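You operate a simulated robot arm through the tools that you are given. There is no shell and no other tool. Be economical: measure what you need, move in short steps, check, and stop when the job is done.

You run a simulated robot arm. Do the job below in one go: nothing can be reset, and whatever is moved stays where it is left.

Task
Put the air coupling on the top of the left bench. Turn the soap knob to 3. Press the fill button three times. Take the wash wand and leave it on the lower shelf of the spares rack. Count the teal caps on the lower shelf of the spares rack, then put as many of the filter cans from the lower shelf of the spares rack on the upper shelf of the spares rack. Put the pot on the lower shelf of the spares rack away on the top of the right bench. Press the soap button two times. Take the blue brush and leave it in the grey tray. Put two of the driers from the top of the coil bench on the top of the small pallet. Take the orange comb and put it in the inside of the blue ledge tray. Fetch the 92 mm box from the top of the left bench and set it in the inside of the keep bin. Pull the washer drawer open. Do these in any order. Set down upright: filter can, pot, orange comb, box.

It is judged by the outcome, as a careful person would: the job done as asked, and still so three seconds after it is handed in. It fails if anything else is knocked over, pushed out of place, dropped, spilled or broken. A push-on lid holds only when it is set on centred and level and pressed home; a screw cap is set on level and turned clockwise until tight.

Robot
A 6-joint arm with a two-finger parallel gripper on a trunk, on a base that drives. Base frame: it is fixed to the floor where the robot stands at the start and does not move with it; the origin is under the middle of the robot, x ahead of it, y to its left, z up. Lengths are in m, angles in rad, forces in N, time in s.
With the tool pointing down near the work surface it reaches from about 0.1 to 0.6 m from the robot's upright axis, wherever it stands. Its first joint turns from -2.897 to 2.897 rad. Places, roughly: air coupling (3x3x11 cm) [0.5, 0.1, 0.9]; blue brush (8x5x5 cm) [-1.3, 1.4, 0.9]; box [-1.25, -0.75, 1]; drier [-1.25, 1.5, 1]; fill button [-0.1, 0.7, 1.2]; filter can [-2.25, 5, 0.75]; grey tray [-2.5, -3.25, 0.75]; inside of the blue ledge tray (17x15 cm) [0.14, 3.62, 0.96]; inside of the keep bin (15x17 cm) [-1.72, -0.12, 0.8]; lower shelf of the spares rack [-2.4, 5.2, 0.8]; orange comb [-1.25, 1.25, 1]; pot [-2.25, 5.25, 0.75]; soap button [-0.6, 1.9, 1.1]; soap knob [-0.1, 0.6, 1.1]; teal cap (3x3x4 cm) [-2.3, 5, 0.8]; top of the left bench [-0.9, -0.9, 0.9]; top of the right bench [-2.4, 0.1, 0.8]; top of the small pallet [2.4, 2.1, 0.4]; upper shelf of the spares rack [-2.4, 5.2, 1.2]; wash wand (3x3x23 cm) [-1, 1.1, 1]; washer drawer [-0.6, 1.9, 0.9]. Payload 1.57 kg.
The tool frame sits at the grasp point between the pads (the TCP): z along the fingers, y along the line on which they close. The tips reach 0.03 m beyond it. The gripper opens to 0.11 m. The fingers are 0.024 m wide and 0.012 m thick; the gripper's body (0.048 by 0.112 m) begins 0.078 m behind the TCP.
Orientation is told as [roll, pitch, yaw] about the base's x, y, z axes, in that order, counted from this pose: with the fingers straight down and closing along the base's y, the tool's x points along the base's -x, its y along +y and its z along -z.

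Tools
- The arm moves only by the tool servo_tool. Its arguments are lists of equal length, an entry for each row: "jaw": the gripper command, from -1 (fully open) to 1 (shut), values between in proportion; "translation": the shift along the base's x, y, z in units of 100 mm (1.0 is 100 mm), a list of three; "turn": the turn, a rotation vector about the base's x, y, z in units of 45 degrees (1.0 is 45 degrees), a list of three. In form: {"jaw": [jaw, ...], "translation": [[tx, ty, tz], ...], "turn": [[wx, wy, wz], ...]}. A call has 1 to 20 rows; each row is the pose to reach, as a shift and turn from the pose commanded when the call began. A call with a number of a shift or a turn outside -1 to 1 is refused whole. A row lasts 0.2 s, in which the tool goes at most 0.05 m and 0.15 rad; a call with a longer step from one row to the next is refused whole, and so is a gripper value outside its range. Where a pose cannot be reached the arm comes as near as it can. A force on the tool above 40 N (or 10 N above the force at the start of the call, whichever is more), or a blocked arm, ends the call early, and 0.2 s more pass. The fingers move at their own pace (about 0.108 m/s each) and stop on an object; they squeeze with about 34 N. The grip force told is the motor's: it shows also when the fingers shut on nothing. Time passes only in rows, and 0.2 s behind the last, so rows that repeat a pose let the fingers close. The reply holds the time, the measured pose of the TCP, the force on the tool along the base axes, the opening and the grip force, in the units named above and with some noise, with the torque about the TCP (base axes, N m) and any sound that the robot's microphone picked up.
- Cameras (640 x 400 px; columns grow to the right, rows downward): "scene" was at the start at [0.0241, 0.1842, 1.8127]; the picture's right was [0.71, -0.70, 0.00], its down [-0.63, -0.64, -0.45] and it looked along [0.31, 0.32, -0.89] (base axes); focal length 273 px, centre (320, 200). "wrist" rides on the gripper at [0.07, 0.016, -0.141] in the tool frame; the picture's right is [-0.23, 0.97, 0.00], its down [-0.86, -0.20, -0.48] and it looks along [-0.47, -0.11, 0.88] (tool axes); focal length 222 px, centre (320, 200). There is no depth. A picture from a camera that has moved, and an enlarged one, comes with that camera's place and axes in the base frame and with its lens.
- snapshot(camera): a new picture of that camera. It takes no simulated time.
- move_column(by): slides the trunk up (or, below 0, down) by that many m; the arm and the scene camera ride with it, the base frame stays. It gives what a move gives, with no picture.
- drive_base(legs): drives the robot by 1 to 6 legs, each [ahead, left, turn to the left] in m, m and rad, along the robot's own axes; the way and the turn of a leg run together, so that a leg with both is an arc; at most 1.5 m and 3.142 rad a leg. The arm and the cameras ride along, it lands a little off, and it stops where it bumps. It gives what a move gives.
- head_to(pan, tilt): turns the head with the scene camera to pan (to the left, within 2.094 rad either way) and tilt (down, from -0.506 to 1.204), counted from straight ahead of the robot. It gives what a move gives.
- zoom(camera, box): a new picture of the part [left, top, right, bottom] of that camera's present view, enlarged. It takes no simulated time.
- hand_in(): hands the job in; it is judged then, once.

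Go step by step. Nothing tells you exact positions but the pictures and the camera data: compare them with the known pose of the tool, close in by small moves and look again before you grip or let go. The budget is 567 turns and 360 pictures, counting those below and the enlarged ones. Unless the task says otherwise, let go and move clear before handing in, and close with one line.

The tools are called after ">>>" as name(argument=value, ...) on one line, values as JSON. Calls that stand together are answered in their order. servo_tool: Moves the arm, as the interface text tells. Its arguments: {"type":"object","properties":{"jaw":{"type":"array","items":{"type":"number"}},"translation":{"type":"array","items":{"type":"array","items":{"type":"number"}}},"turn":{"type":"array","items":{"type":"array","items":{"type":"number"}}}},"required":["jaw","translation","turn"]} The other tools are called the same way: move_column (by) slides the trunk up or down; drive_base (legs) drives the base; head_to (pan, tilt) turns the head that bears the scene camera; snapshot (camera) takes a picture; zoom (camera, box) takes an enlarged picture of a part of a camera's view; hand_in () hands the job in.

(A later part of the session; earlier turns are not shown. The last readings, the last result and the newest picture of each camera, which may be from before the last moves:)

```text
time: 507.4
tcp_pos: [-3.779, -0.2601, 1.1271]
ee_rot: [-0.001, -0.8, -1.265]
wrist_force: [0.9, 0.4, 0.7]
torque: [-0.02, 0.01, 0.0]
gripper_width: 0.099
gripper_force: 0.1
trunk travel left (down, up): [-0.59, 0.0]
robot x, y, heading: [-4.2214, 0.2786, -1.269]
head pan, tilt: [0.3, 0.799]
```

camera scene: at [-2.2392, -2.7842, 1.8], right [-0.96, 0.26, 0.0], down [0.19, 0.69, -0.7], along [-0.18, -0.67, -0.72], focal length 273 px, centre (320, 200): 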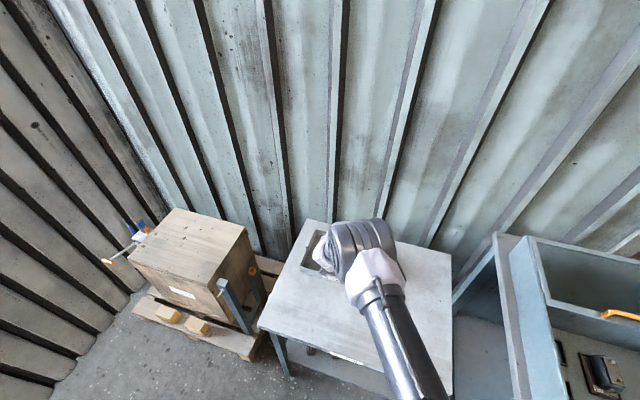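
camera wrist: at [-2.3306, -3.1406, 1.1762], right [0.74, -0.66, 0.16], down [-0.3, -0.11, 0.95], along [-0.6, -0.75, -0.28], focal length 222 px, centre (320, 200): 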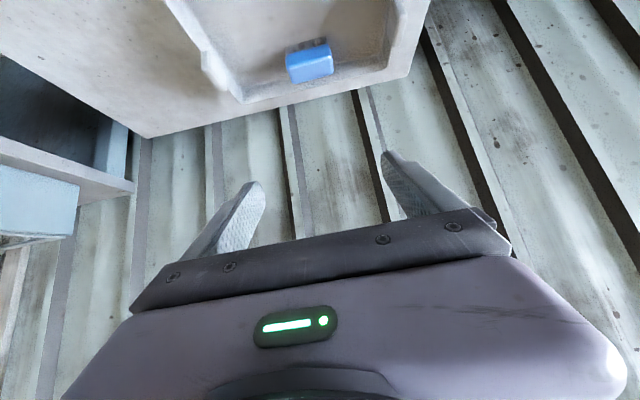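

>>> drive_base(legs=[[0, 0, -1.85], [-0.7, -0.95, 0], [-0.9, 0.05, 0], [0, 0, -2.16]])

>>> head_to(pan=-0.4, tilt=0.7)

>>> snapshot(camera="scene")

```text
time: 527.3
tcp_pos: [-2.4969, 1.865, 1.1274]
ee_rot: [-0.001, -0.8, 0.993]
wrist_force: [0.2, -0.2, 0.2]
torque: [0.0, -0.03, 0.0]
gripper_width: 0.0986
gripper_force: 0.0
trunk travel left (down, up): [-0.59, 0.0]
robot x, y, heading: [-2.6292, 1.1804, 0.99]
head pan, tilt: [0.3, 0.799]
```

```text
time: 528.3
tcp_pos: [-2.4967, 1.864, 1.1278]
ee_rot: [-0.003, -0.8, 0.992]
wrist_force: [0.2, 0.0, -0.1]
torque: [0.02, 0.02, 0.03]
gripper_width: 0.0993
gripper_force: 0.0
trunk travel left (down, up): [-0.59, 0.0]
robot x, y, heading: [-2.6378, 1.1793, 0.989]
head pan, tilt: [-0.4, 0.7]
```

```text
143 pictures are left
camera scene: at [-2.6882, 1.2876, 2.0081], right [0.56, -0.83, 0.0], down [-0.54, -0.36, -0.76], along [0.64, 0.43, -0.64], focal length 273 px, centre (320, 200)
```

scene: 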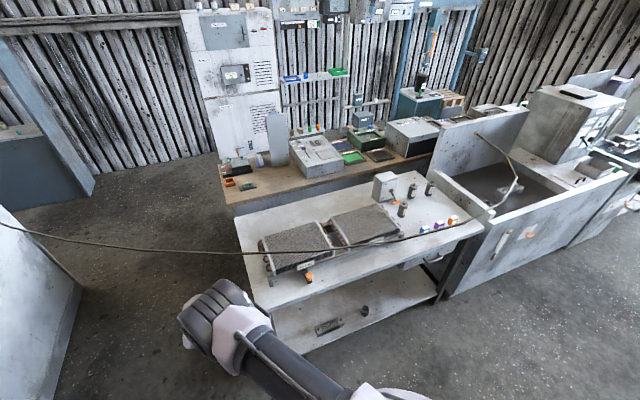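

Next the orange comb. I slide right along the coil bench.

>>> drive_base(legs=[[0, -1.3, 0], [0.06, 0, 0]])

>>> snapshot(camera="wrist")

```text
time: 535.5
tcp_pos: [-1.3685, 1.1913, 1.1269]
ee_rot: [0.0, -0.797, 0.984]
wrist_force: [0.6, 0.5, -0.2]
torque: [-0.01, -0.01, 0.02]
gripper_width: 0.099
gripper_force: 0.1
trunk travel left (down, up): [-0.59, 0.0]
robot x, y, heading: [-1.5116, 0.5062, 0.981]
head pan, tilt: [-0.4, 0.7]
```

```text
142 pictures are left
camera wrist: at [-1.4646, 1.075, 1.1758], right [-0.72, 0.67, 0.16], down [0.31, 0.1, 0.95], along [0.62, 0.73, -0.28], focal length 222 px, centre (320, 200)
```

wrist: 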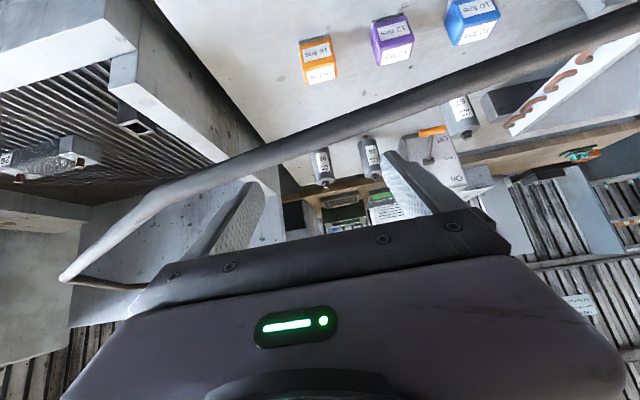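

>>> drive_base(legs=[[0.09, 0.018, 0]])

>>> move_column(by=-0.15)

>>> servo_tool(jaw=[-0.6, -0.36, -0.36], translation=[[0, 0, 0], [0, 0, 0], [0, 0, 0]], turn=[[0, 0, 0], [0, 0, 0], [0, 0, 0]])

>>> snapshot(camera="wrist")

```text
time: 536.6
tcp_pos: [-1.3316, 1.276, 1.1272]
ee_rot: [-0.003, -0.798, 0.985]
wrist_force: [-0.2, 0.3, 0.7]
torque: [0.0, 0.01, 0.0]
gripper_width: 0.0989
gripper_force: 0.0
trunk travel left (down, up): [-0.59, 0.0]
robot x, y, heading: [-1.4715, 0.5943, 0.983]
head pan, tilt: [-0.4, 0.7]
```

```text
time: 538.3
tcp_pos: [-1.334, 1.2744, 0.9769]
ee_rot: [-0.001, -0.8, 0.985]
wrist_force: [-0.8, -1.2, 0.4]
torque: [0.01, 0.0, 0.02]
gripper_width: 0.0992
gripper_force: 0.1
trunk travel left (down, up): [-0.44, 0.15]
robot x, y, heading: [-1.4703, 0.59, 0.978]
head pan, tilt: [-0.4, 0.7]
```

```text
time: 539.1
tcp_pos: [-1.3332, 1.2745, 0.9775]
ee_rot: [-0.001, -0.8, 0.985]
wrist_force: [0.5, 0.6, 0.2]
torque: [0.02, 0.0, 0.02]
gripper_width: 0.0749
gripper_force: 0.1
trunk travel left (down, up): [-0.44, 0.15]
robot x, y, heading: [-1.4726, 0.5933, 0.985]
head pan, tilt: [-0.4, 0.7]
```

```text
141 pictures are left
camera wrist: at [-1.4303, 1.1587, 1.0262], right [-0.72, 0.67, 0.16], down [0.31, 0.1, 0.95], along [0.62, 0.73, -0.28], focal length 222 px, centre (320, 200)
```

wrist: 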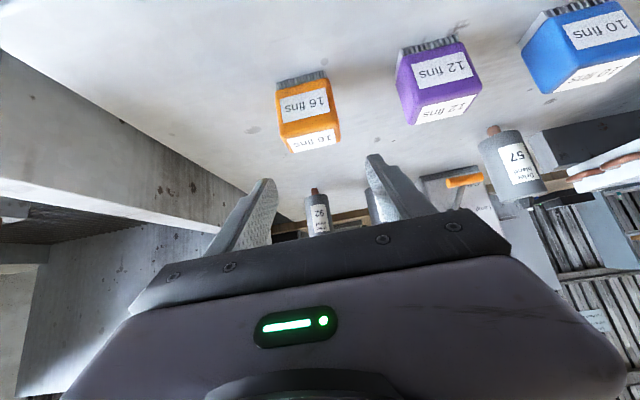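

>>> servo_tool(jaw=[-0.36, -0.36, -0.36, -0.36], translation=[[0.03, 0.06, -0.2], [0.03, 0.06, -0.4], [0.03, 0.06, -0.58], [0.03, 0.06, -0.63]], turn=[[0, 0, 0], [0, 0, 0], [0, 0, 0], [0, 0, 0]])

>>> snapshot(camera="wrist")

```text
time: 540.1
tcp_pos: [-1.3306, 1.2804, 0.9135]
ee_rot: [-0.001, -0.799, 0.984]
wrist_force: [0.6, -0.6, 0.0]
torque: [-0.01, 0.01, 0.0]
gripper_width: 0.0748
gripper_force: 0.1
trunk travel left (down, up): [-0.44, 0.15]
robot x, y, heading: [-1.4701, 0.5901, 0.982]
head pan, tilt: [-0.4, 0.7]
```

```text
140 pictures are left
camera wrist: at [-1.4275, 1.1646, 0.9628], right [-0.72, 0.67, 0.16], down [0.31, 0.1, 0.95], along [0.62, 0.73, -0.28], focal length 222 px, centre (320, 200)
```

wrist: 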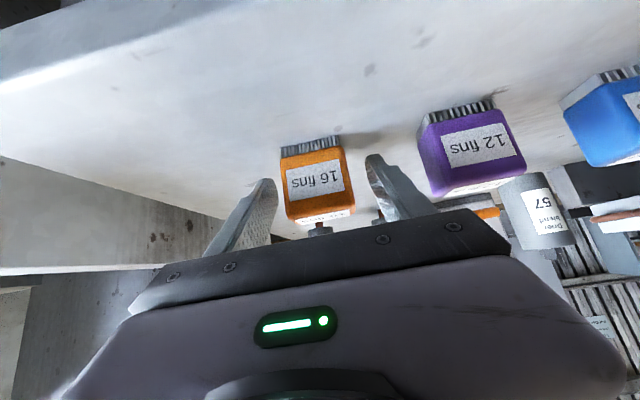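

Positioned around the comb. I close and lift.

>>> servo_tool(jaw=[-0.1, 0.2, 0.5, 1, 1, 1], translation=[[0, 0, 0], [0, 0, 0], [0, 0, 0], [0, 0, 0], [0, 0, 0], [0, 0, 0]], turn=[[0, 0, 0], [0, 0, 0], [0, 0, 0], [0, 0, 0], [0, 0, 0], [0, 0, 0]])

>>> servo_tool(jaw=[1, 1, 1], translation=[[0, 0, 0.3], [0, 0, 0.6], [0, 0, 0.9]], turn=[[0, 0, 0], [0, 0, 0], [0, 0, 0]])

>>> move_column(by=0.15)

>>> snapshot(camera="wrist")

```text
time: 541.5
tcp_pos: [-1.3308, 1.28, 0.9149]
ee_rot: [-0.002, -0.801, 0.986]
wrist_force: [0.2, -0.1, -0.3]
torque: [-0.05, 0.0, 0.03]
gripper_width: 0.0455
gripper_force: 34.5
trunk travel left (down, up): [-0.44, 0.15]
robot x, y, heading: [-1.4704, 0.5911, 0.98]
head pan, tilt: [-0.4, 0.7]
```

```text
time: 542.3
tcp_pos: [-1.3304, 1.2795, 1.0049]
ee_rot: [-0.001, -0.799, 0.986]
wrist_force: [0.6, -0.2, -1.2]
torque: [-0.02, 0.02, 0.02]
gripper_width: 0.0453
gripper_force: 32.8
trunk travel left (down, up): [-0.44, 0.15]
robot x, y, heading: [-1.4728, 0.5971, 0.984]
head pan, tilt: [-0.4, 0.7]
```

```text
time: 544.1
tcp_pos: [-1.3315, 1.2803, 1.1547]
ee_rot: [-0.001, -0.799, 0.986]
wrist_force: [0.2, 0.2, -0.2]
torque: [0.02, 0.0, 0.02]
gripper_width: 0.0452
gripper_force: 33.9
trunk travel left (down, up): [-0.59, 0.0]
robot x, y, heading: [-1.4716, 0.5886, 0.982]
head pan, tilt: [-0.4, 0.7]
```

```text
139 pictures are left
camera wrist: at [-1.4274, 1.1645, 1.2031], right [-0.72, 0.67, 0.16], down [0.31, 0.1, 0.95], along [0.62, 0.73, -0.28], focal length 222 px, centre (320, 200)
```

wrist: 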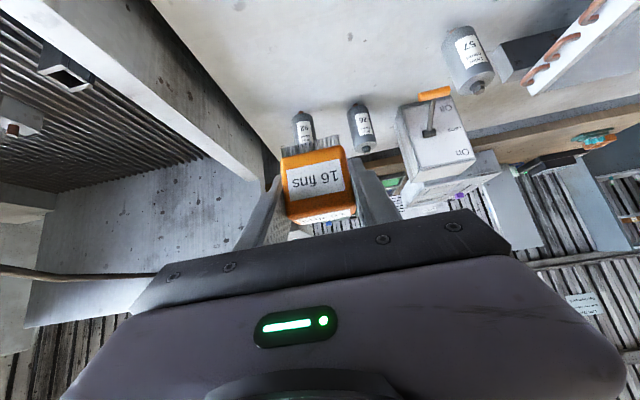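

The comb is held upright. I go round to the back aisle.

>>> drive_base(legs=[[-0.2, 0, 0], [0.127, 1.384, 0], [0.66, 0.445, 0], [0.546, 0, 0], [0.6, 0.1, 0]])

>>> head_to(pan=-0.9, tilt=0.5)

>>> snapshot(camera="scene")

```text
time: 561.9
tcp_pos: [-1.9645, 3.7968, 1.1537]
ee_rot: [-0.003, -0.8, 0.988]
wrist_force: [0.1, -0.2, -0.6]
torque: [0.0, 0.03, 0.03]
gripper_width: 0.0451
gripper_force: 34.4
trunk travel left (down, up): [-0.59, 0.0]
robot x, y, heading: [-2.1051, 3.1063, 0.987]
head pan, tilt: [-0.4, 0.7]
```

```text
time: 562.8
tcp_pos: [-1.9656, 3.7961, 1.154]
ee_rot: [-0.003, -0.799, 0.991]
wrist_force: [-0.5, 0.4, -1.0]
torque: [0.03, -0.03, -0.01]
gripper_width: 0.0456
gripper_force: 34.2
trunk travel left (down, up): [-0.59, 0.0]
robot x, y, heading: [-2.1043, 3.1111, 0.987]
head pan, tilt: [-0.901, 0.499]
```

```text
138 pictures are left
camera scene: at [-2.1416, 3.1752, 2.0258], right [0.09, -1.0, 0.0], down [-0.48, -0.04, -0.88], along [0.87, 0.07, -0.48], focal length 273 px, centre (320, 200)
```

scene: 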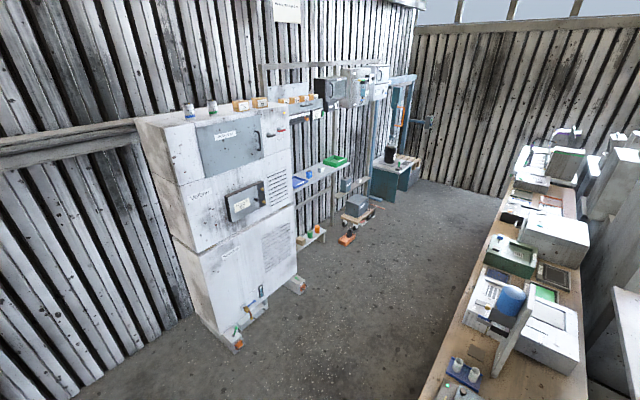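

The back aisle is wide. I drive along it to the ledge with the blue tray.

>>> drive_base(legs=[[0.4, 0, 0], [0, -1.0, 0], [0, -0.8, 0]])

>>> head_to(pan=0.0, tilt=0.5)

>>> snapshot(camera="scene")

>>> snapshot(camera="wrist")

```text
time: 574.0
tcp_pos: [-0.2323, 3.1186, 1.1541]
ee_rot: [-0.001, -0.799, 0.98]
wrist_force: [-0.3, -0.2, -0.2]
torque: [-0.01, 0.01, 0.01]
gripper_width: 0.0455
gripper_force: 34.0
trunk travel left (down, up): [-0.59, 0.0]
robot x, y, heading: [-0.38, 2.4307, 0.979]
head pan, tilt: [-0.901, 0.499]
```

```text
time: 575.2
tcp_pos: [-0.2319, 3.1189, 1.1535]
ee_rot: [-0.001, -0.799, 0.981]
wrist_force: [0.0, 1.1, -1.2]
torque: [0.01, -0.01, 0.01]
gripper_width: 0.0454
gripper_force: 34.2
trunk travel left (down, up): [-0.59, 0.0]
robot x, y, heading: [-0.377, 2.4346, 0.977]
head pan, tilt: [0.0, 0.499]
```

```text
137 pictures are left
camera scene: at [-0.455, 2.5682, 2.0258], right [0.83, -0.56, 0.0], down [-0.27, -0.4, -0.88], along [0.49, 0.73, -0.48], focal length 273 px, centre (320, 200)
```

scene: 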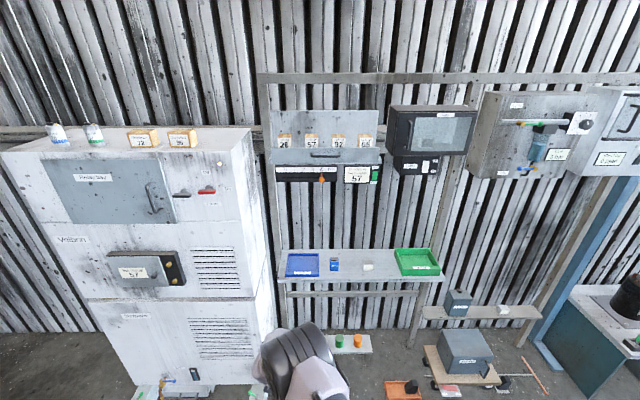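

```text
136 pictures are left
camera wrist: at [-0.3307, 3.0036, 1.2033], right [-0.72, 0.68, 0.16], down [0.31, 0.1, 0.95], along [0.62, 0.73, -0.28], focal length 222 px, centre (320, 200)
```

wrist: 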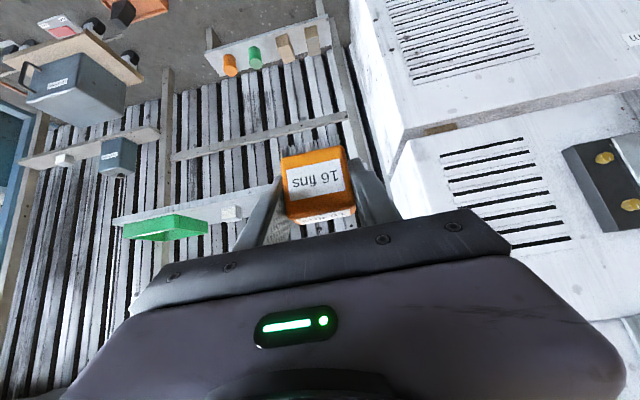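

The blue tray sits at the left end of the ledge, about (0.125, 3.607). I approach it.

>>> drive_base(legs=[[0.38, -0.024, 0]])

>>> snapshot(camera="wrist")

>>> snapshot(camera="scene")

```text
time: 577.6
tcp_pos: [-0.0003, 3.4221, 1.1542]
ee_rot: [-0.002, -0.799, 0.981]
wrist_force: [-0.9, 0.2, -1.3]
torque: [-0.02, -0.01, -0.02]
gripper_width: 0.0453
gripper_force: 34.0
trunk travel left (down, up): [-0.59, 0.0]
robot x, y, heading: [-0.1459, 2.7317, 0.971]
head pan, tilt: [0.0, 0.499]
```

```text
135 pictures are left
camera wrist: at [-0.0975, 3.3057, 1.2033], right [-0.72, 0.67, 0.16], down [0.31, 0.1, 0.95], along [0.62, 0.73, -0.28], focal length 222 px, centre (320, 200)
```

wrist: 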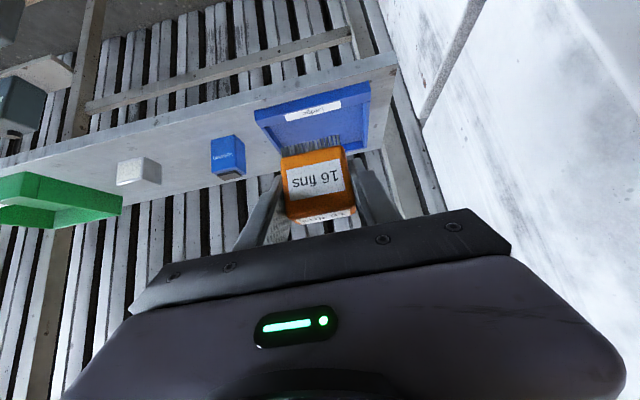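

```text
134 pictures are left
camera scene: at [-0.2216, 2.8703, 2.0258], right [0.83, -0.56, 0.0], down [-0.27, -0.4, -0.88], along [0.49, 0.73, -0.48], focal length 273 px, centre (320, 200)
```

scene: 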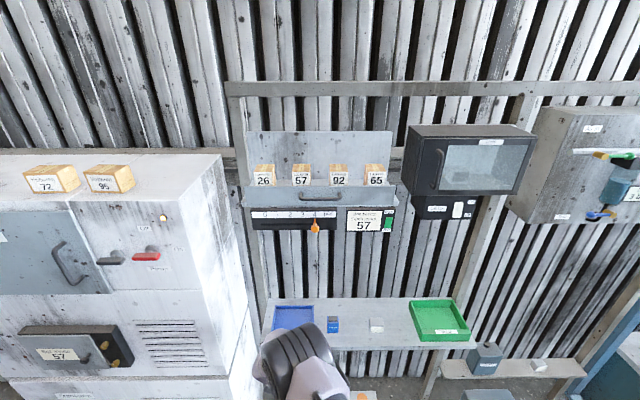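

>>> drive_base(legs=[[0.225, 0, 0]])

>>> move_column(by=-0.08)

>>> snapshot(camera="wrist")

>>> snapshot(camera="scene")

```text
time: 579.4
tcp_pos: [0.1252, 3.6074, 1.1536]
ee_rot: [-0.003, -0.799, 0.979]
wrist_force: [-0.1, -0.2, -1.3]
torque: [0.01, 0.01, 0.04]
gripper_width: 0.0454
gripper_force: 34.2
trunk travel left (down, up): [-0.59, 0.0]
robot x, y, heading: [-0.0166, 2.9216, 0.975]
head pan, tilt: [0.0, 0.499]
```

```text
time: 580.5
tcp_pos: [0.1251, 3.6075, 1.0747]
ee_rot: [0.0, -0.801, 0.979]
wrist_force: [-0.4, 0.0, -0.6]
torque: [0.0, -0.04, 0.0]
gripper_width: 0.0454
gripper_force: 34.4
trunk travel left (down, up): [-0.51, 0.08]
robot x, y, heading: [-0.0182, 2.919, 0.974]
head pan, tilt: [0.0, 0.499]
```

```text
133 pictures are left
camera wrist: at [0.028, 3.4924, 1.1235], right [-0.72, 0.67, 0.16], down [0.31, 0.1, 0.95], along [0.62, 0.73, -0.28], focal length 222 px, centre (320, 200)
```

wrist: 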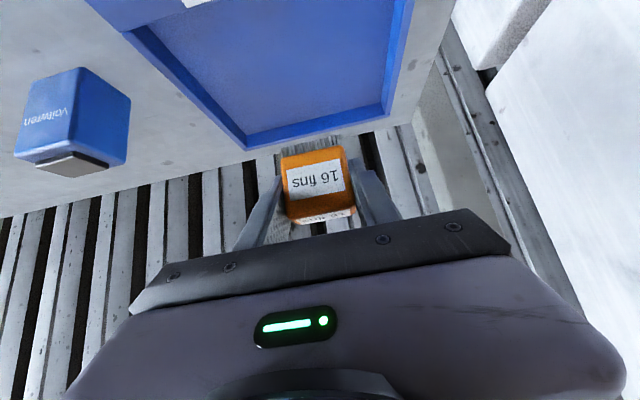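

```text
132 pictures are left
camera scene: at [-0.0957, 3.0567, 1.9459], right [0.83, -0.56, 0.0], down [-0.27, -0.4, -0.88], along [0.49, 0.73, -0.48], focal length 273 px, centre (320, 200)
```

scene: 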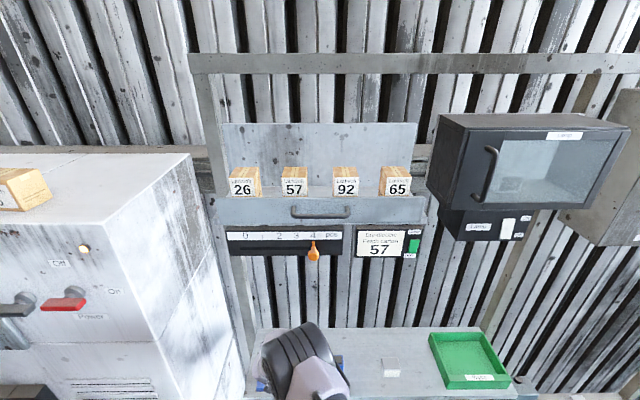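

The TCP is right over the tray's centre. I lower the comb into it.

>>> servo_tool(jaw=[1, 1, 1], translation=[[0, 0, -0.25], [0, 0, -0.5], [0, 0, -0.6]], turn=[[0, 0, 0], [0, 0, 0], [0, 0, 0]])

>>> servo_tool(jaw=[1, 1, 1, 1, 1, 1, 1, 1, 1, 1, 1, 1], translation=[[0, 0, -0.03], [0, 0, -0.06], [0, 0, -0.09], [0, 0, -0.12], [0, 0, -0.15], [0, 0, -0.18], [0, 0, -0.2], [0, 0, -0.22], [0, 0, -0.24], [0, 0, -0.26], [0, 0, -0.28], [0, 0, -0.3]], turn=[[0, 0, 0], [0, 0, 0], [0, 0, 0], [0, 0, 0], [0, 0, 0], [0, 0, 0], [0, 0, 0], [0, 0, 0], [0, 0, 0], [0, 0, 0], [0, 0, 0], [0, 0, 0]])

>>> snapshot(camera="wrist")

```text
time: 581.3
tcp_pos: [0.1258, 3.6085, 1.0149]
ee_rot: [-0.002, -0.798, 0.983]
wrist_force: [-0.4, -0.6, -2.3]
torque: [0.01, -0.02, 0.01]
gripper_width: 0.0456
gripper_force: 34.1
trunk travel left (down, up): [-0.51, 0.08]
robot x, y, heading: [-0.0217, 2.9198, 0.98]
head pan, tilt: [0.0, 0.499]
```

```text
time: 583.9
tcp_pos: [0.1268, 3.6062, 0.985]
ee_rot: [-0.001, -0.799, 0.981]
wrist_force: [-0.1, 0.0, -0.3]
torque: [0.0, -0.01, -0.02]
gripper_width: 0.0455
gripper_force: 34.0
trunk travel left (down, up): [-0.51, 0.08]
robot x, y, heading: [-0.02, 2.9209, 0.975]
head pan, tilt: [0.0, 0.499]
```

```text
131 pictures are left
camera wrist: at [0.0281, 3.4921, 1.0334], right [-0.72, 0.67, 0.16], down [0.31, 0.1, 0.95], along [0.62, 0.73, -0.28], focal length 222 px, centre (320, 200)
```

wrist: 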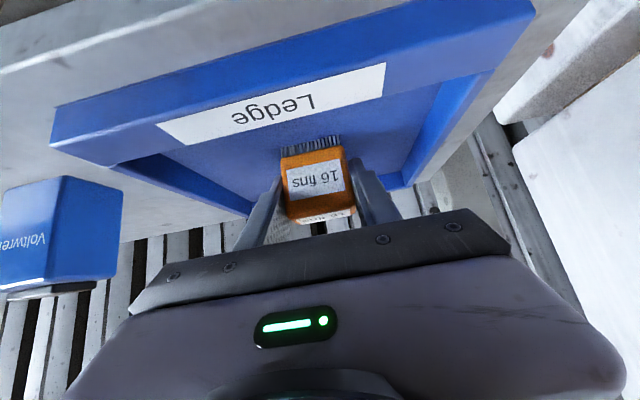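

>>> servo_tool(jaw=[1, 1, 1, 1, 1, 1, 1, 1, 1, 1, 1, 1], translation=[[0, 0, -0.02], [0, 0, -0.04], [0, 0, -0.06], [0, 0, -0.08], [0, 0, -0.1], [0, 0, -0.12], [0, 0, -0.14], [0, 0, -0.16], [0, 0, -0.18], [0, 0, -0.2], [0, 0, -0.22], [0, 0, -0.24]], turn=[[0, 0, 0], [0, 0, 0], [0, 0, 0], [0, 0, 0], [0, 0, 0], [0, 0, 0], [0, 0, 0], [0, 0, 0], [0, 0, 0], [0, 0, 0], [0, 0, 0], [0, 0, 0]])

```text
time: 585.2
tcp_pos: [0.126, 3.6108, 0.9787]
ee_rot: [0.004, -0.808, 0.977]
wrist_force: [0.2, -0.6, 16.6]
torque: [-0.31, 0.05, -0.01]
gripper_width: 0.0455
gripper_force: 33.7
trunk travel left (down, up): [-0.51, 0.08]
robot x, y, heading: [-0.0183, 2.9213, 0.975]
head pan, tilt: [0.0, 0.499]
stopped in row 6: the force on the tool passed its limit at 42 N (the readings are from after the stop); the commanded pose is now the measured one
```

Contact. I release and rise.

>>> servo_tool(jaw=[0.6, 0.1, -0.2, -0.2], translation=[[0, 0, 0.02], [0, 0, 0.02], [0, 0, 0.02], [0, 0, 0.02]], turn=[[0, 0, 0], [0, 0, 0], [0, 0, 0], [0, 0, 0]])

>>> servo_tool(jaw=[-0.2, -0.2, -0.2], translation=[[0, 0, 0.3], [0, 0, 0.6], [0, 0, 0.95]], turn=[[0, 0, 0], [0, 0, 0], [0, 0, 0]])

>>> move_column(by=0.08)

>>> drive_base(legs=[[-0.1, 0, 0]])

>>> snapshot(camera="wrist")

```text
time: 586.2
tcp_pos: [0.1265, 3.6088, 0.9799]
ee_rot: [0.001, -0.805, 0.979]
wrist_force: [-4.7, -0.3, 10.3]
torque: [0.03, -0.06, 0.02]
gripper_width: 0.0614
gripper_force: 0.1
trunk travel left (down, up): [-0.51, 0.08]
robot x, y, heading: [-0.0206, 2.9189, 0.978]
head pan, tilt: [0.0, 0.499]
```

```text
time: 587.0
tcp_pos: [0.1259, 3.609, 1.0736]
ee_rot: [0.0, -0.802, 0.98]
wrist_force: [0.3, -0.1, -0.2]
torque: [-0.02, 0.01, -0.04]
gripper_width: 0.066
gripper_force: 0.0
trunk travel left (down, up): [-0.51, 0.08]
robot x, y, heading: [-0.02, 2.9185, 0.977]
head pan, tilt: [0.0, 0.499]
```

```text
time: 588.2
tcp_pos: [0.1248, 3.6097, 1.1526]
ee_rot: [-0.001, -0.802, 0.979]
wrist_force: [-0.3, -0.1, -0.3]
torque: [-0.01, 0.0, 0.02]
gripper_width: 0.0658
gripper_force: 0.0
trunk travel left (down, up): [-0.59, 0.0]
robot x, y, heading: [-0.02, 2.9198, 0.978]
head pan, tilt: [0.0, 0.499]
```

```text
time: 589.3
tcp_pos: [0.0695, 3.5269, 1.1535]
ee_rot: [-0.002, -0.803, 0.98]
wrist_force: [-0.6, 0.0, 0.3]
torque: [-0.01, -0.04, 0.04]
gripper_width: 0.0657
gripper_force: 0.0
trunk travel left (down, up): [-0.59, 0.0]
robot x, y, heading: [-0.0779, 2.8376, 0.972]
head pan, tilt: [0.0, 0.499]
```

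```text
130 pictures are left
camera wrist: at [-0.0282, 3.4109, 1.2011], right [-0.72, 0.67, 0.16], down [0.3, 0.1, 0.95], along [0.62, 0.73, -0.27], focal length 222 px, centre (320, 200)
```

wrist: 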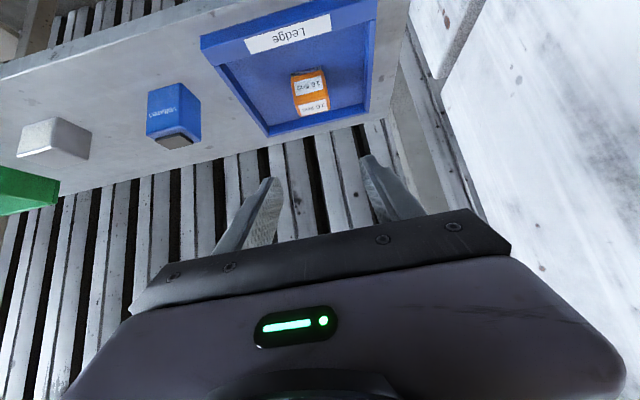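

The comb stands upright in the Ledge tray. Next the soap button and drawer on the bench behind me: I back into the aisle and look.

>>> drive_base(legs=[[-0.3, 0, 0], [0, 0, -0.9]])

>>> head_to(pan=-1.9, tilt=0.7)

>>> snapshot(camera="scene")

```text
time: 593.7
tcp_pos: [0.3893, 2.8935, 1.1537]
ee_rot: [0.001, -0.804, 0.067]
wrist_force: [-0.2, -0.4, 0.5]
torque: [-0.03, 0.02, 0.01]
gripper_width: 0.066
gripper_force: 0.1
trunk travel left (down, up): [-0.59, 0.0]
robot x, y, heading: [-0.2442, 2.5863, 0.059]
head pan, tilt: [0.0, 0.499]
```

```text
time: 595.6
tcp_pos: [0.3869, 2.8938, 1.1531]
ee_rot: [-0.001, -0.802, 0.066]
wrist_force: [0.1, 0.4, -0.5]
torque: [0.01, -0.01, 0.01]
gripper_width: 0.0659
gripper_force: 0.0
trunk travel left (down, up): [-0.59, 0.0]
robot x, y, heading: [-0.241, 2.584, 0.062]
head pan, tilt: [-1.901, 0.7]
```

```text
129 pictures are left
camera scene: at [-0.2965, 2.6419, 2.0081], right [-0.97, 0.26, 0.0], down [0.17, 0.62, -0.77], along [-0.2, -0.74, -0.64], focal length 273 px, centre (320, 200)
```

scene: 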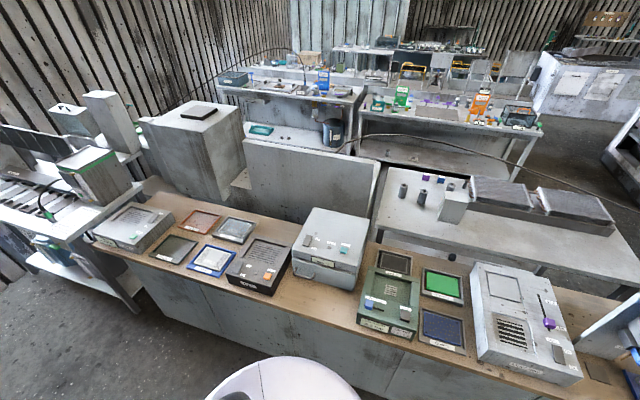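

>>> zoom(camera="scene", box=[160, 190, 400, 340])

>>> zoom(camera="scene", box=[340, 230, 620, 400])

>>> zoom(camera="scene", box=[270, 195, 390, 300])

```text
2.67 times, centred on (280, 265) of scene
camera zoom: at [-0.2965, 2.6419, 2.0081], right [-0.97, 0.26, 0.0], down [0.17, 0.62, -0.77], along [-0.2, -0.74, -0.64], focal length 728 px, centre (427, 27)
```

zoom: 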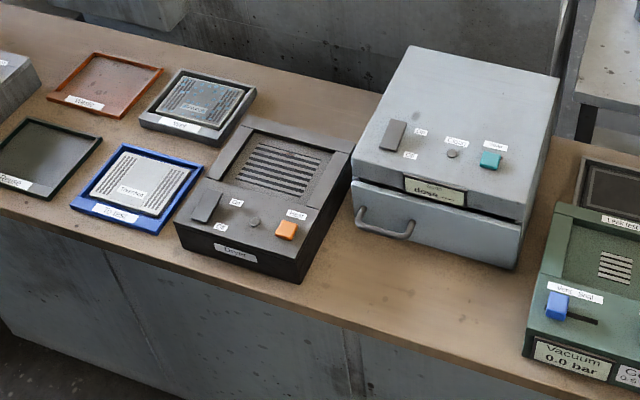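

```text
2.29 times, centred on (480, 315) of scene
camera zoom: at [-0.2965, 2.6419, 2.0081], right [-0.97, 0.26, 0.0], down [0.17, 0.62, -0.77], along [-0.2, -0.74, -0.64], focal length 624 px, centre (-46, -63)
```

zoom: 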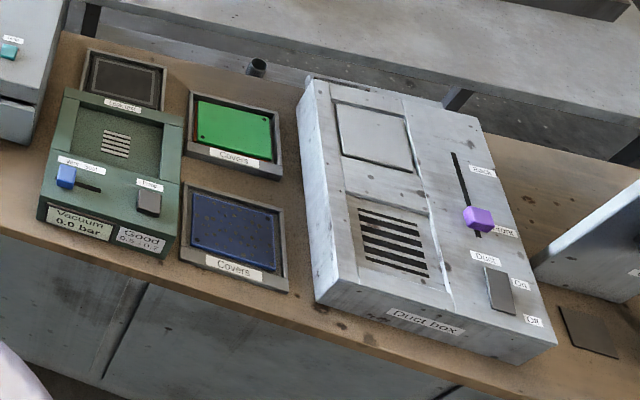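

```text
3.81 times, centred on (330, 248) of scene
camera zoom: at [-0.2965, 2.6419, 2.0081], right [-0.97, 0.26, 0.0], down [0.17, 0.62, -0.77], along [-0.2, -0.74, -0.64], focal length 1039 px, centre (282, 19)
```

zoom: 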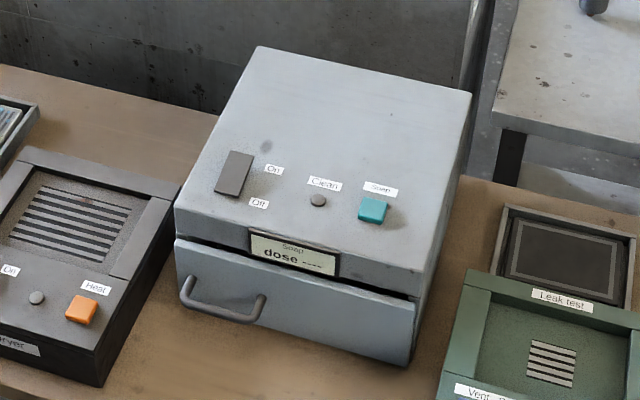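

The parts washer has a teal Soap button on its top and a drawer with a D-handle. I point the tool straight down, raise it, and turn to face the washer.

>>> servo_tool(jaw=[0.2, 0.6, 1, 1, 1, 1], translation=[[-0.1, 0, 0.15], [-0.2, 0, 0.3], [-0.3, 0, 0.45], [-0.4, 0, 0.6], [-0.5, 0, 0.75], [-0.6, 0, 0.9]], turn=[[-0.01, 0.17, 0], [-0.02, 0.34, 0], [-0.03, 0.51, 0], [-0.04, 0.68, 0], [-0.06, 0.85, 0], [-0.07, 1.0, 0]])

>>> drive_base(legs=[[0, 0, -1.1], [0, 0, -1.12]])

>>> snapshot(camera="wrist")

>>> head_to(pan=0.3, tilt=0.8)

>>> snapshot(camera="scene")

```text
time: 597.0
tcp_pos: [0.3288, 2.8945, 1.2439]
ee_rot: [0.001, -0.016, 0.068]
wrist_force: [-0.2, -0.4, 0.2]
torque: [0.0, -0.02, 0.02]
gripper_width: 0.0
gripper_force: 20.8
trunk travel left (down, up): [-0.59, 0.0]
robot x, y, heading: [-0.2448, 2.5859, 0.064]
head pan, tilt: [-1.901, 0.7]
```

```text
time: 603.0
tcp_pos: [-0.3443, 1.9431, 1.2437]
ee_rot: [-0.002, -0.017, -2.147]
wrist_force: [0.3, -0.3, -0.7]
torque: [0.01, 0.0, 0.02]
gripper_width: 0.0
gripper_force: 21.3
trunk travel left (down, up): [-0.59, 0.0]
robot x, y, heading: [-0.2474, 2.5882, -2.15]
head pan, tilt: [-1.901, 0.7]
```

```text
125 pictures are left
camera wrist: at [-0.2914, 1.9936, 1.3838], right [0.69, -0.72, 0.0], down [-0.63, -0.6, 0.49], along [-0.35, -0.34, -0.87], focal length 222 px, centre (320, 200)
```

wrist: 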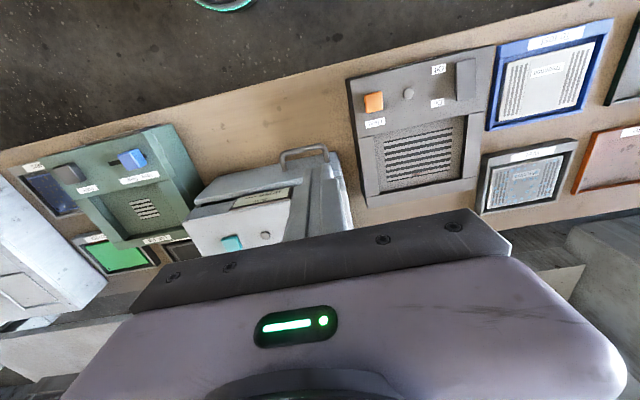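

```text
time: 605.0
tcp_pos: [-0.3443, 1.9432, 1.2437]
ee_rot: [-0.002, -0.016, -2.146]
wrist_force: [-0.3, -0.8, 0.5]
torque: [-0.02, 0.0, 0.0]
gripper_width: 0.0
gripper_force: 21.7
trunk travel left (down, up): [-0.59, 0.0]
robot x, y, heading: [-0.2481, 2.5894, -2.149]
head pan, tilt: [0.3, 0.799]
```

```text
124 pictures are left
camera scene: at [-0.1391, 2.4482, 1.9999], right [-0.96, 0.27, 0.0], down [0.2, 0.69, -0.7], along [-0.19, -0.67, -0.72], focal length 273 px, centre (320, 200)
```

scene: 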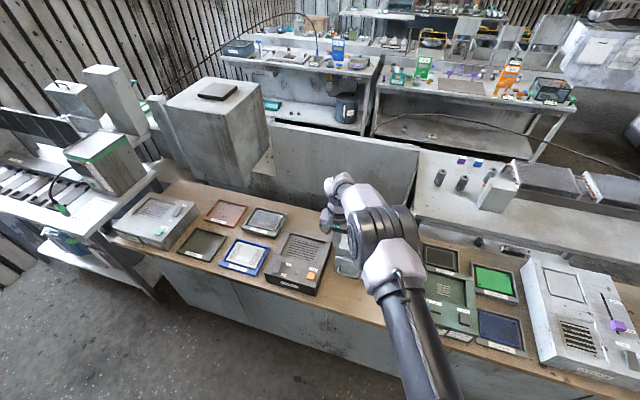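

I move over the soap button, near (-0.61, 1.91, 1.05).

>>> drive_base(legs=[[0.14, -0.205, 0]])

>>> move_column(by=-0.08)

>>> snapshot(camera="wrist")

>>> zoom(camera="scene", box=[280, 160, 440, 300])

```text
time: 606.8
tcp_pos: [-0.5906, 1.9371, 1.2439]
ee_rot: [-0.001, -0.016, -2.146]
wrist_force: [-0.2, 0.3, -1.0]
torque: [-0.01, 0.01, 0.01]
gripper_width: 0.0
gripper_force: 21.3
trunk travel left (down, up): [-0.59, 0.0]
robot x, y, heading: [-0.492, 2.577, -2.151]
head pan, tilt: [0.3, 0.799]
```

```text
time: 608.0
tcp_pos: [-0.5912, 1.9369, 1.1637]
ee_rot: [-0.001, -0.015, -2.148]
wrist_force: [0.2, -0.9, 0.3]
torque: [0.01, -0.01, 0.02]
gripper_width: 0.0
gripper_force: 21.0
trunk travel left (down, up): [-0.51, 0.08]
robot x, y, heading: [-0.4904, 2.5813, -2.152]
head pan, tilt: [0.3, 0.799]
```

```text
123 pictures are left
camera wrist: at [-0.5385, 1.9889, 1.3041], right [0.69, -0.72, 0.0], down [-0.63, -0.6, 0.49], along [-0.35, -0.34, -0.87], focal length 222 px, centre (320, 200)
```

wrist: 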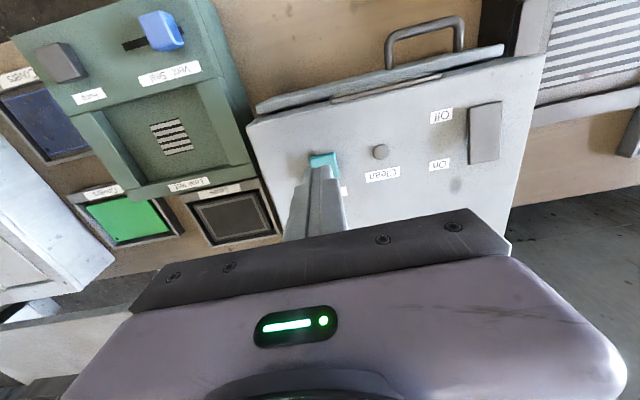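

```text
2.86 times, centred on (360, 230) of scene
camera zoom: at [-0.3862, 2.4436, 1.92], right [-0.96, 0.27, 0.0], down [0.2, 0.69, -0.7], along [-0.19, -0.67, -0.72], focal length 780 px, centre (206, 114)
```

zoom: 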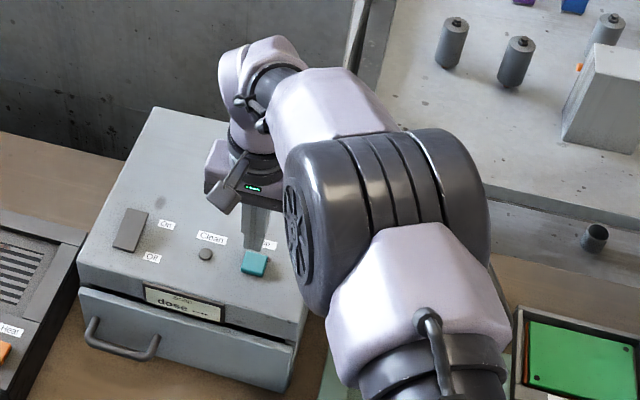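

>>> servo_tool(jaw=[1, 1, 1], translation=[[-0.09, -0.16, -0.1], [-0.09, -0.16, -0.3], [-0.09, -0.16, -0.5]], turn=[[0, 0, 0], [0, 0, 0], [0, 0, 0]])

>>> snapshot(camera="wrist")

>>> zoom(camera="scene", box=[280, 160, 440, 300])

```text
time: 608.8
tcp_pos: [-0.6003, 1.9217, 1.1127]
ee_rot: [-0.001, -0.014, -2.147]
wrist_force: [-0.7, -0.2, 0.6]
torque: [0.02, 0.0, 0.03]
gripper_width: 0.0
gripper_force: 20.8
trunk travel left (down, up): [-0.51, 0.08]
robot x, y, heading: [-0.4881, 2.5813, -2.148]
head pan, tilt: [0.3, 0.799]
```

```text
121 pictures are left
camera wrist: at [-0.5479, 1.9723, 1.2537], right [0.69, -0.72, 0.0], down [-0.63, -0.6, 0.49], along [-0.35, -0.34, -0.87], focal length 222 px, centre (320, 200)
```

wrist: 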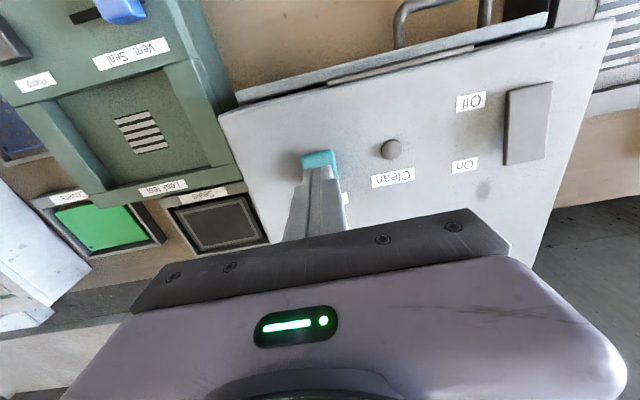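

```text
2.86 times, centred on (360, 230) of scene
camera zoom: at [-0.3864, 2.4426, 1.9198], right [-0.96, 0.27, 0.0], down [0.2, 0.69, -0.7], along [-0.19, -0.67, -0.72], focal length 780 px, centre (206, 114)
```

zoom: 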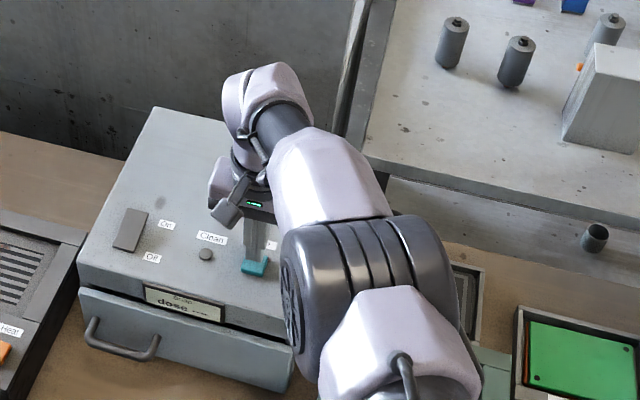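

>>> servo_tool(jaw=[1, 1, 1, 1, 1, 1, 1, 1], translation=[[0.03, 0.05, -0.05], [0.03, 0.05, -0.1], [0.03, 0.05, -0.14], [0.03, 0.05, -0.17], [0.03, 0.05, -0.2], [0.03, 0.05, -0.22], [0.03, 0.05, -0.24], [0.03, 0.05, -0.26]], turn=[[0, 0, 0], [0, 0, 0], [0, 0, 0], [0, 0, 0], [0, 0, 0], [0, 0, 0], [0, 0, 0], [0, 0, 0]])

>>> zoom(camera="scene", box=[280, 160, 440, 300])

```text
time: 610.6
tcp_pos: [-0.5968, 1.9266, 1.0897]
ee_rot: [-0.001, -0.02, -2.146]
wrist_force: [-0.5, -5.1, 27.0]
torque: [-0.04, -0.07, -0.11]
gripper_width: 0.0
gripper_force: 21.3
trunk travel left (down, up): [-0.51, 0.08]
robot x, y, heading: [-0.4919, 2.5863, -2.15]
head pan, tilt: [0.3, 0.799]
heard: click
```

```text
2.86 times, centred on (360, 230) of scene
camera zoom: at [-0.3855, 2.4462, 1.9203], right [-0.96, 0.27, 0.0], down [0.2, 0.69, -0.7], along [-0.19, -0.67, -0.72], focal length 780 px, centre (206, 114)
```

zoom: 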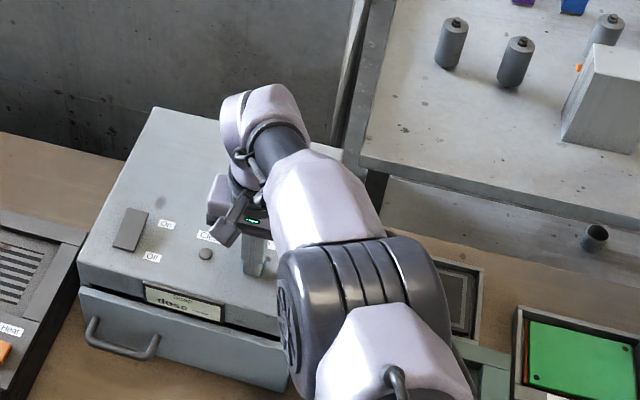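

One click heard. I lift and press a second time, then lift.

>>> servo_tool(jaw=[1, 1, 1], translation=[[0, 0, 0.1], [0, 0, 0.22], [0, 0, 0.22]], turn=[[0, 0, 0], [0, 0, 0], [0, 0, 0]])

>>> servo_tool(jaw=[1, 1, 1, 1, 1, 1], translation=[[0, 0, -0.08], [0, 0, -0.13], [0, 0, -0.16], [0, 0, -0.18], [0, 0, -0.2], [0, 0, -0.22]], turn=[[0, 0, 0], [0, 0, 0], [0, 0, 0], [0, 0, 0], [0, 0, 0], [0, 0, 0]])

>>> servo_tool(jaw=[1, 1, 1, 1], translation=[[0, 0, 0.2], [0, 0, 0.4], [0, 0, 0.6], [0, 0, 0.9]], turn=[[0, 0, 0], [0, 0, 0], [0, 0, 0], [0, 0, 0]])

```text
time: 611.4
tcp_pos: [-0.5975, 1.9274, 1.1089]
ee_rot: [0.0, -0.012, -2.148]
wrist_force: [-0.6, 1.1, -0.4]
torque: [0.0, 0.0, -0.02]
gripper_width: 0.0001
gripper_force: 21.8
trunk travel left (down, up): [-0.51, 0.08]
robot x, y, heading: [-0.4902, 2.5798, -2.151]
head pan, tilt: [0.3, 0.799]
```

```text
time: 612.8
tcp_pos: [-0.5961, 1.9262, 1.0904]
ee_rot: [0.001, -0.021, -2.144]
wrist_force: [-0.7, -7.6, 28.5]
torque: [-0.09, -0.06, -0.01]
gripper_width: 0.0003
gripper_force: 21.7
trunk travel left (down, up): [-0.51, 0.08]
robot x, y, heading: [-0.4879, 2.5823, -2.144]
head pan, tilt: [0.3, 0.799]
heard: click
```

```text
time: 613.8
tcp_pos: [-0.5963, 1.9284, 1.1779]
ee_rot: [-0.002, -0.016, -2.145]
wrist_force: [0.8, 1.2, 1.1]
torque: [-0.05, 0.02, 0.0]
gripper_width: 0.0001
gripper_force: 21.7
trunk travel left (down, up): [-0.51, 0.08]
robot x, y, heading: [-0.4949, 2.5863, -2.152]
head pan, tilt: [0.3, 0.799]
```

Two soap presses done. For the drawer, I move above its handle and yaw the tool 90° so one finger can go behind the bar.

>>> drive_base(legs=[[-0.06, 0.162, 0]])

>>> servo_tool(jaw=[1, 1, 1, 1, 1, 1], translation=[[0, 0, 0], [0, 0, 0], [0, 0, 0], [0, 0, 0], [0, 0, 0], [0, 0, 0]], turn=[[0, 0, 0.18], [0, 0, 0.36], [0, 0, 0.54], [0, 0, 0.72], [0, 0, 0.9], [0, 0, 1.0]])

>>> servo_tool(jaw=[0.6, 0.4, 0.4, 0.4, 0.4, 0.4], translation=[[0, 0, 0], [0, 0, 0], [0, 0, 0], [0, 0, 0], [0, 0, 0], [0, 0, 0]], turn=[[0, 0, 0.18], [0, 0, 0.36], [0, 0, 0.54], [0, 0, 0.72], [0, 0, 0.9], [0, 0, 1.0]])

>>> snapshot(camera="wrist")

>>> zoom(camera="scene", box=[240, 180, 440, 330])

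```text
time: 615.3
tcp_pos: [-0.43, 1.8906, 1.1764]
ee_rot: [-0.001, -0.017, -2.147]
wrist_force: [0.3, -0.2, 0.3]
torque: [-0.02, 0.05, -0.03]
gripper_width: 0.0003
gripper_force: 21.4
trunk travel left (down, up): [-0.51, 0.08]
robot x, y, heading: [-0.3231, 2.5426, -2.147]
head pan, tilt: [0.3, 0.799]
```

```text
time: 616.7
tcp_pos: [-0.4303, 1.8912, 1.1783]
ee_rot: [-0.001, -0.016, -1.36]
wrist_force: [0.7, 0.0, -0.7]
torque: [0.02, 0.04, 0.01]
gripper_width: 0.0
gripper_force: 21.7
trunk travel left (down, up): [-0.51, 0.08]
robot x, y, heading: [-0.3301, 2.5463, -2.147]
head pan, tilt: [0.3, 0.799]
```

```text
time: 618.1
tcp_pos: [-0.431, 1.889, 1.1775]
ee_rot: [-0.003, -0.015, -0.574]
wrist_force: [0.4, -0.7, -0.3]
torque: [0.0, -0.02, -0.01]
gripper_width: 0.033
gripper_force: 0.2
trunk travel left (down, up): [-0.51, 0.08]
robot x, y, heading: [-0.3258, 2.5478, -2.144]
head pan, tilt: [0.3, 0.799]
```

```text
118 pictures are left
camera wrist: at [-0.4826, 1.9429, 1.3177], right [0.72, 0.69, 0.0], down [0.6, -0.63, 0.49], along [0.34, -0.35, -0.87], focal length 222 px, centre (320, 200)
```

wrist: 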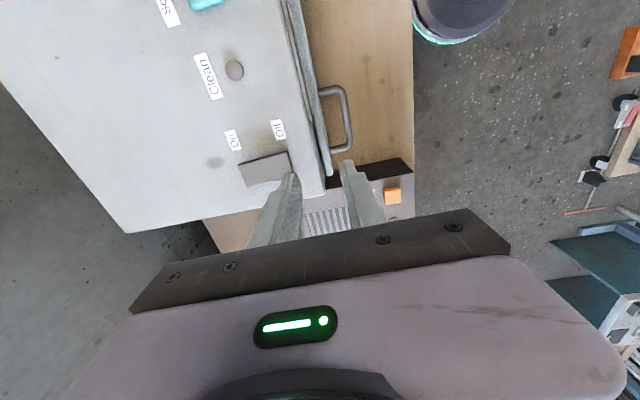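

```text
2.67 times, centred on (340, 255) of scene
camera zoom: at [-0.2196, 2.4066, 1.9199], right [-0.96, 0.27, 0.0], down [0.2, 0.69, -0.7], along [-0.19, -0.67, -0.72], focal length 728 px, centre (267, 53)
```

zoom: 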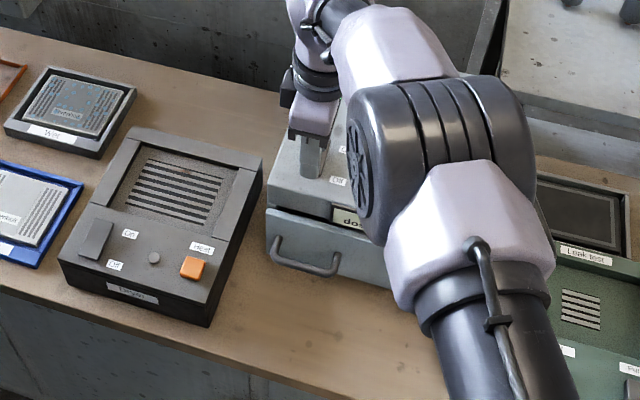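

The handle bar is at about (-0.407, 1.929, 0.944) with a clear gap behind it. I offset the hand outward, open to 60 mm, and lower so that the inner finger goes behind the bar.

>>> servo_tool(jaw=[-0.09, -0.09, -0.09], translation=[[0.17, 0.28, 0], [0.35, 0.57, 0], [0.35, 0.57, 0]], turn=[[0, 0, 0], [0, 0, 0], [0, 0, 0]])

>>> move_column(by=-0.15)

>>> snapshot(camera="wrist")

>>> zoom(camera="scene", box=[240, 180, 440, 330])

```text
time: 618.9
tcp_pos: [-0.3955, 1.9458, 1.1772]
ee_rot: [-0.002, -0.017, -0.575]
wrist_force: [-0.1, -0.2, -1.1]
torque: [0.03, 0.0, 0.0]
gripper_width: 0.0601
gripper_force: 0.1
trunk travel left (down, up): [-0.51, 0.08]
robot x, y, heading: [-0.325, 2.5417, -2.151]
head pan, tilt: [0.3, 0.799]
```

```text
time: 620.6
tcp_pos: [-0.3955, 1.9476, 1.0279]
ee_rot: [-0.002, -0.016, -0.575]
wrist_force: [-0.1, 0.1, 0.8]
torque: [0.01, 0.02, 0.0]
gripper_width: 0.06
gripper_force: 0.1
trunk travel left (down, up): [-0.36, 0.23]
robot x, y, heading: [-0.3273, 2.5444, -2.148]
head pan, tilt: [0.3, 0.799]
```

```text
116 pictures are left
camera wrist: at [-0.4471, 1.9996, 1.168], right [0.72, 0.69, 0.0], down [0.6, -0.63, 0.49], along [0.34, -0.35, -0.87], focal length 222 px, centre (320, 200)
```

wrist: 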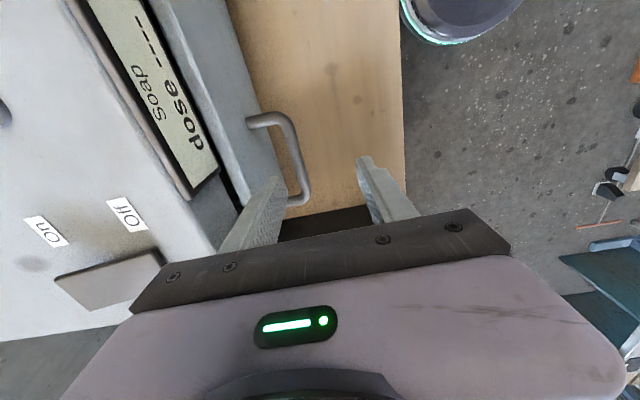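

```text
2.67 times, centred on (340, 255) of scene
camera zoom: at [-0.2196, 2.4068, 1.77], right [-0.96, 0.27, 0.0], down [0.2, 0.69, -0.7], along [-0.19, -0.67, -0.72], focal length 728 px, centre (267, 53)
```

zoom: 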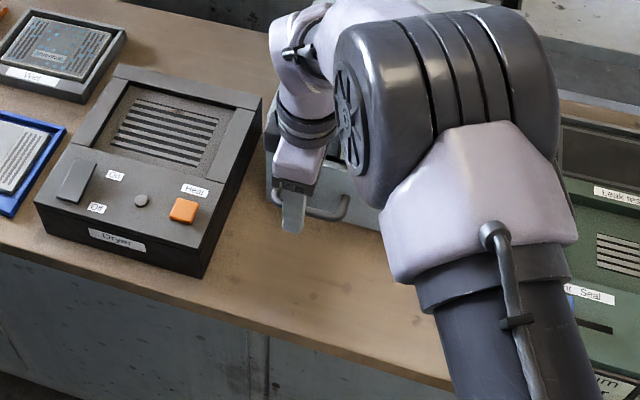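

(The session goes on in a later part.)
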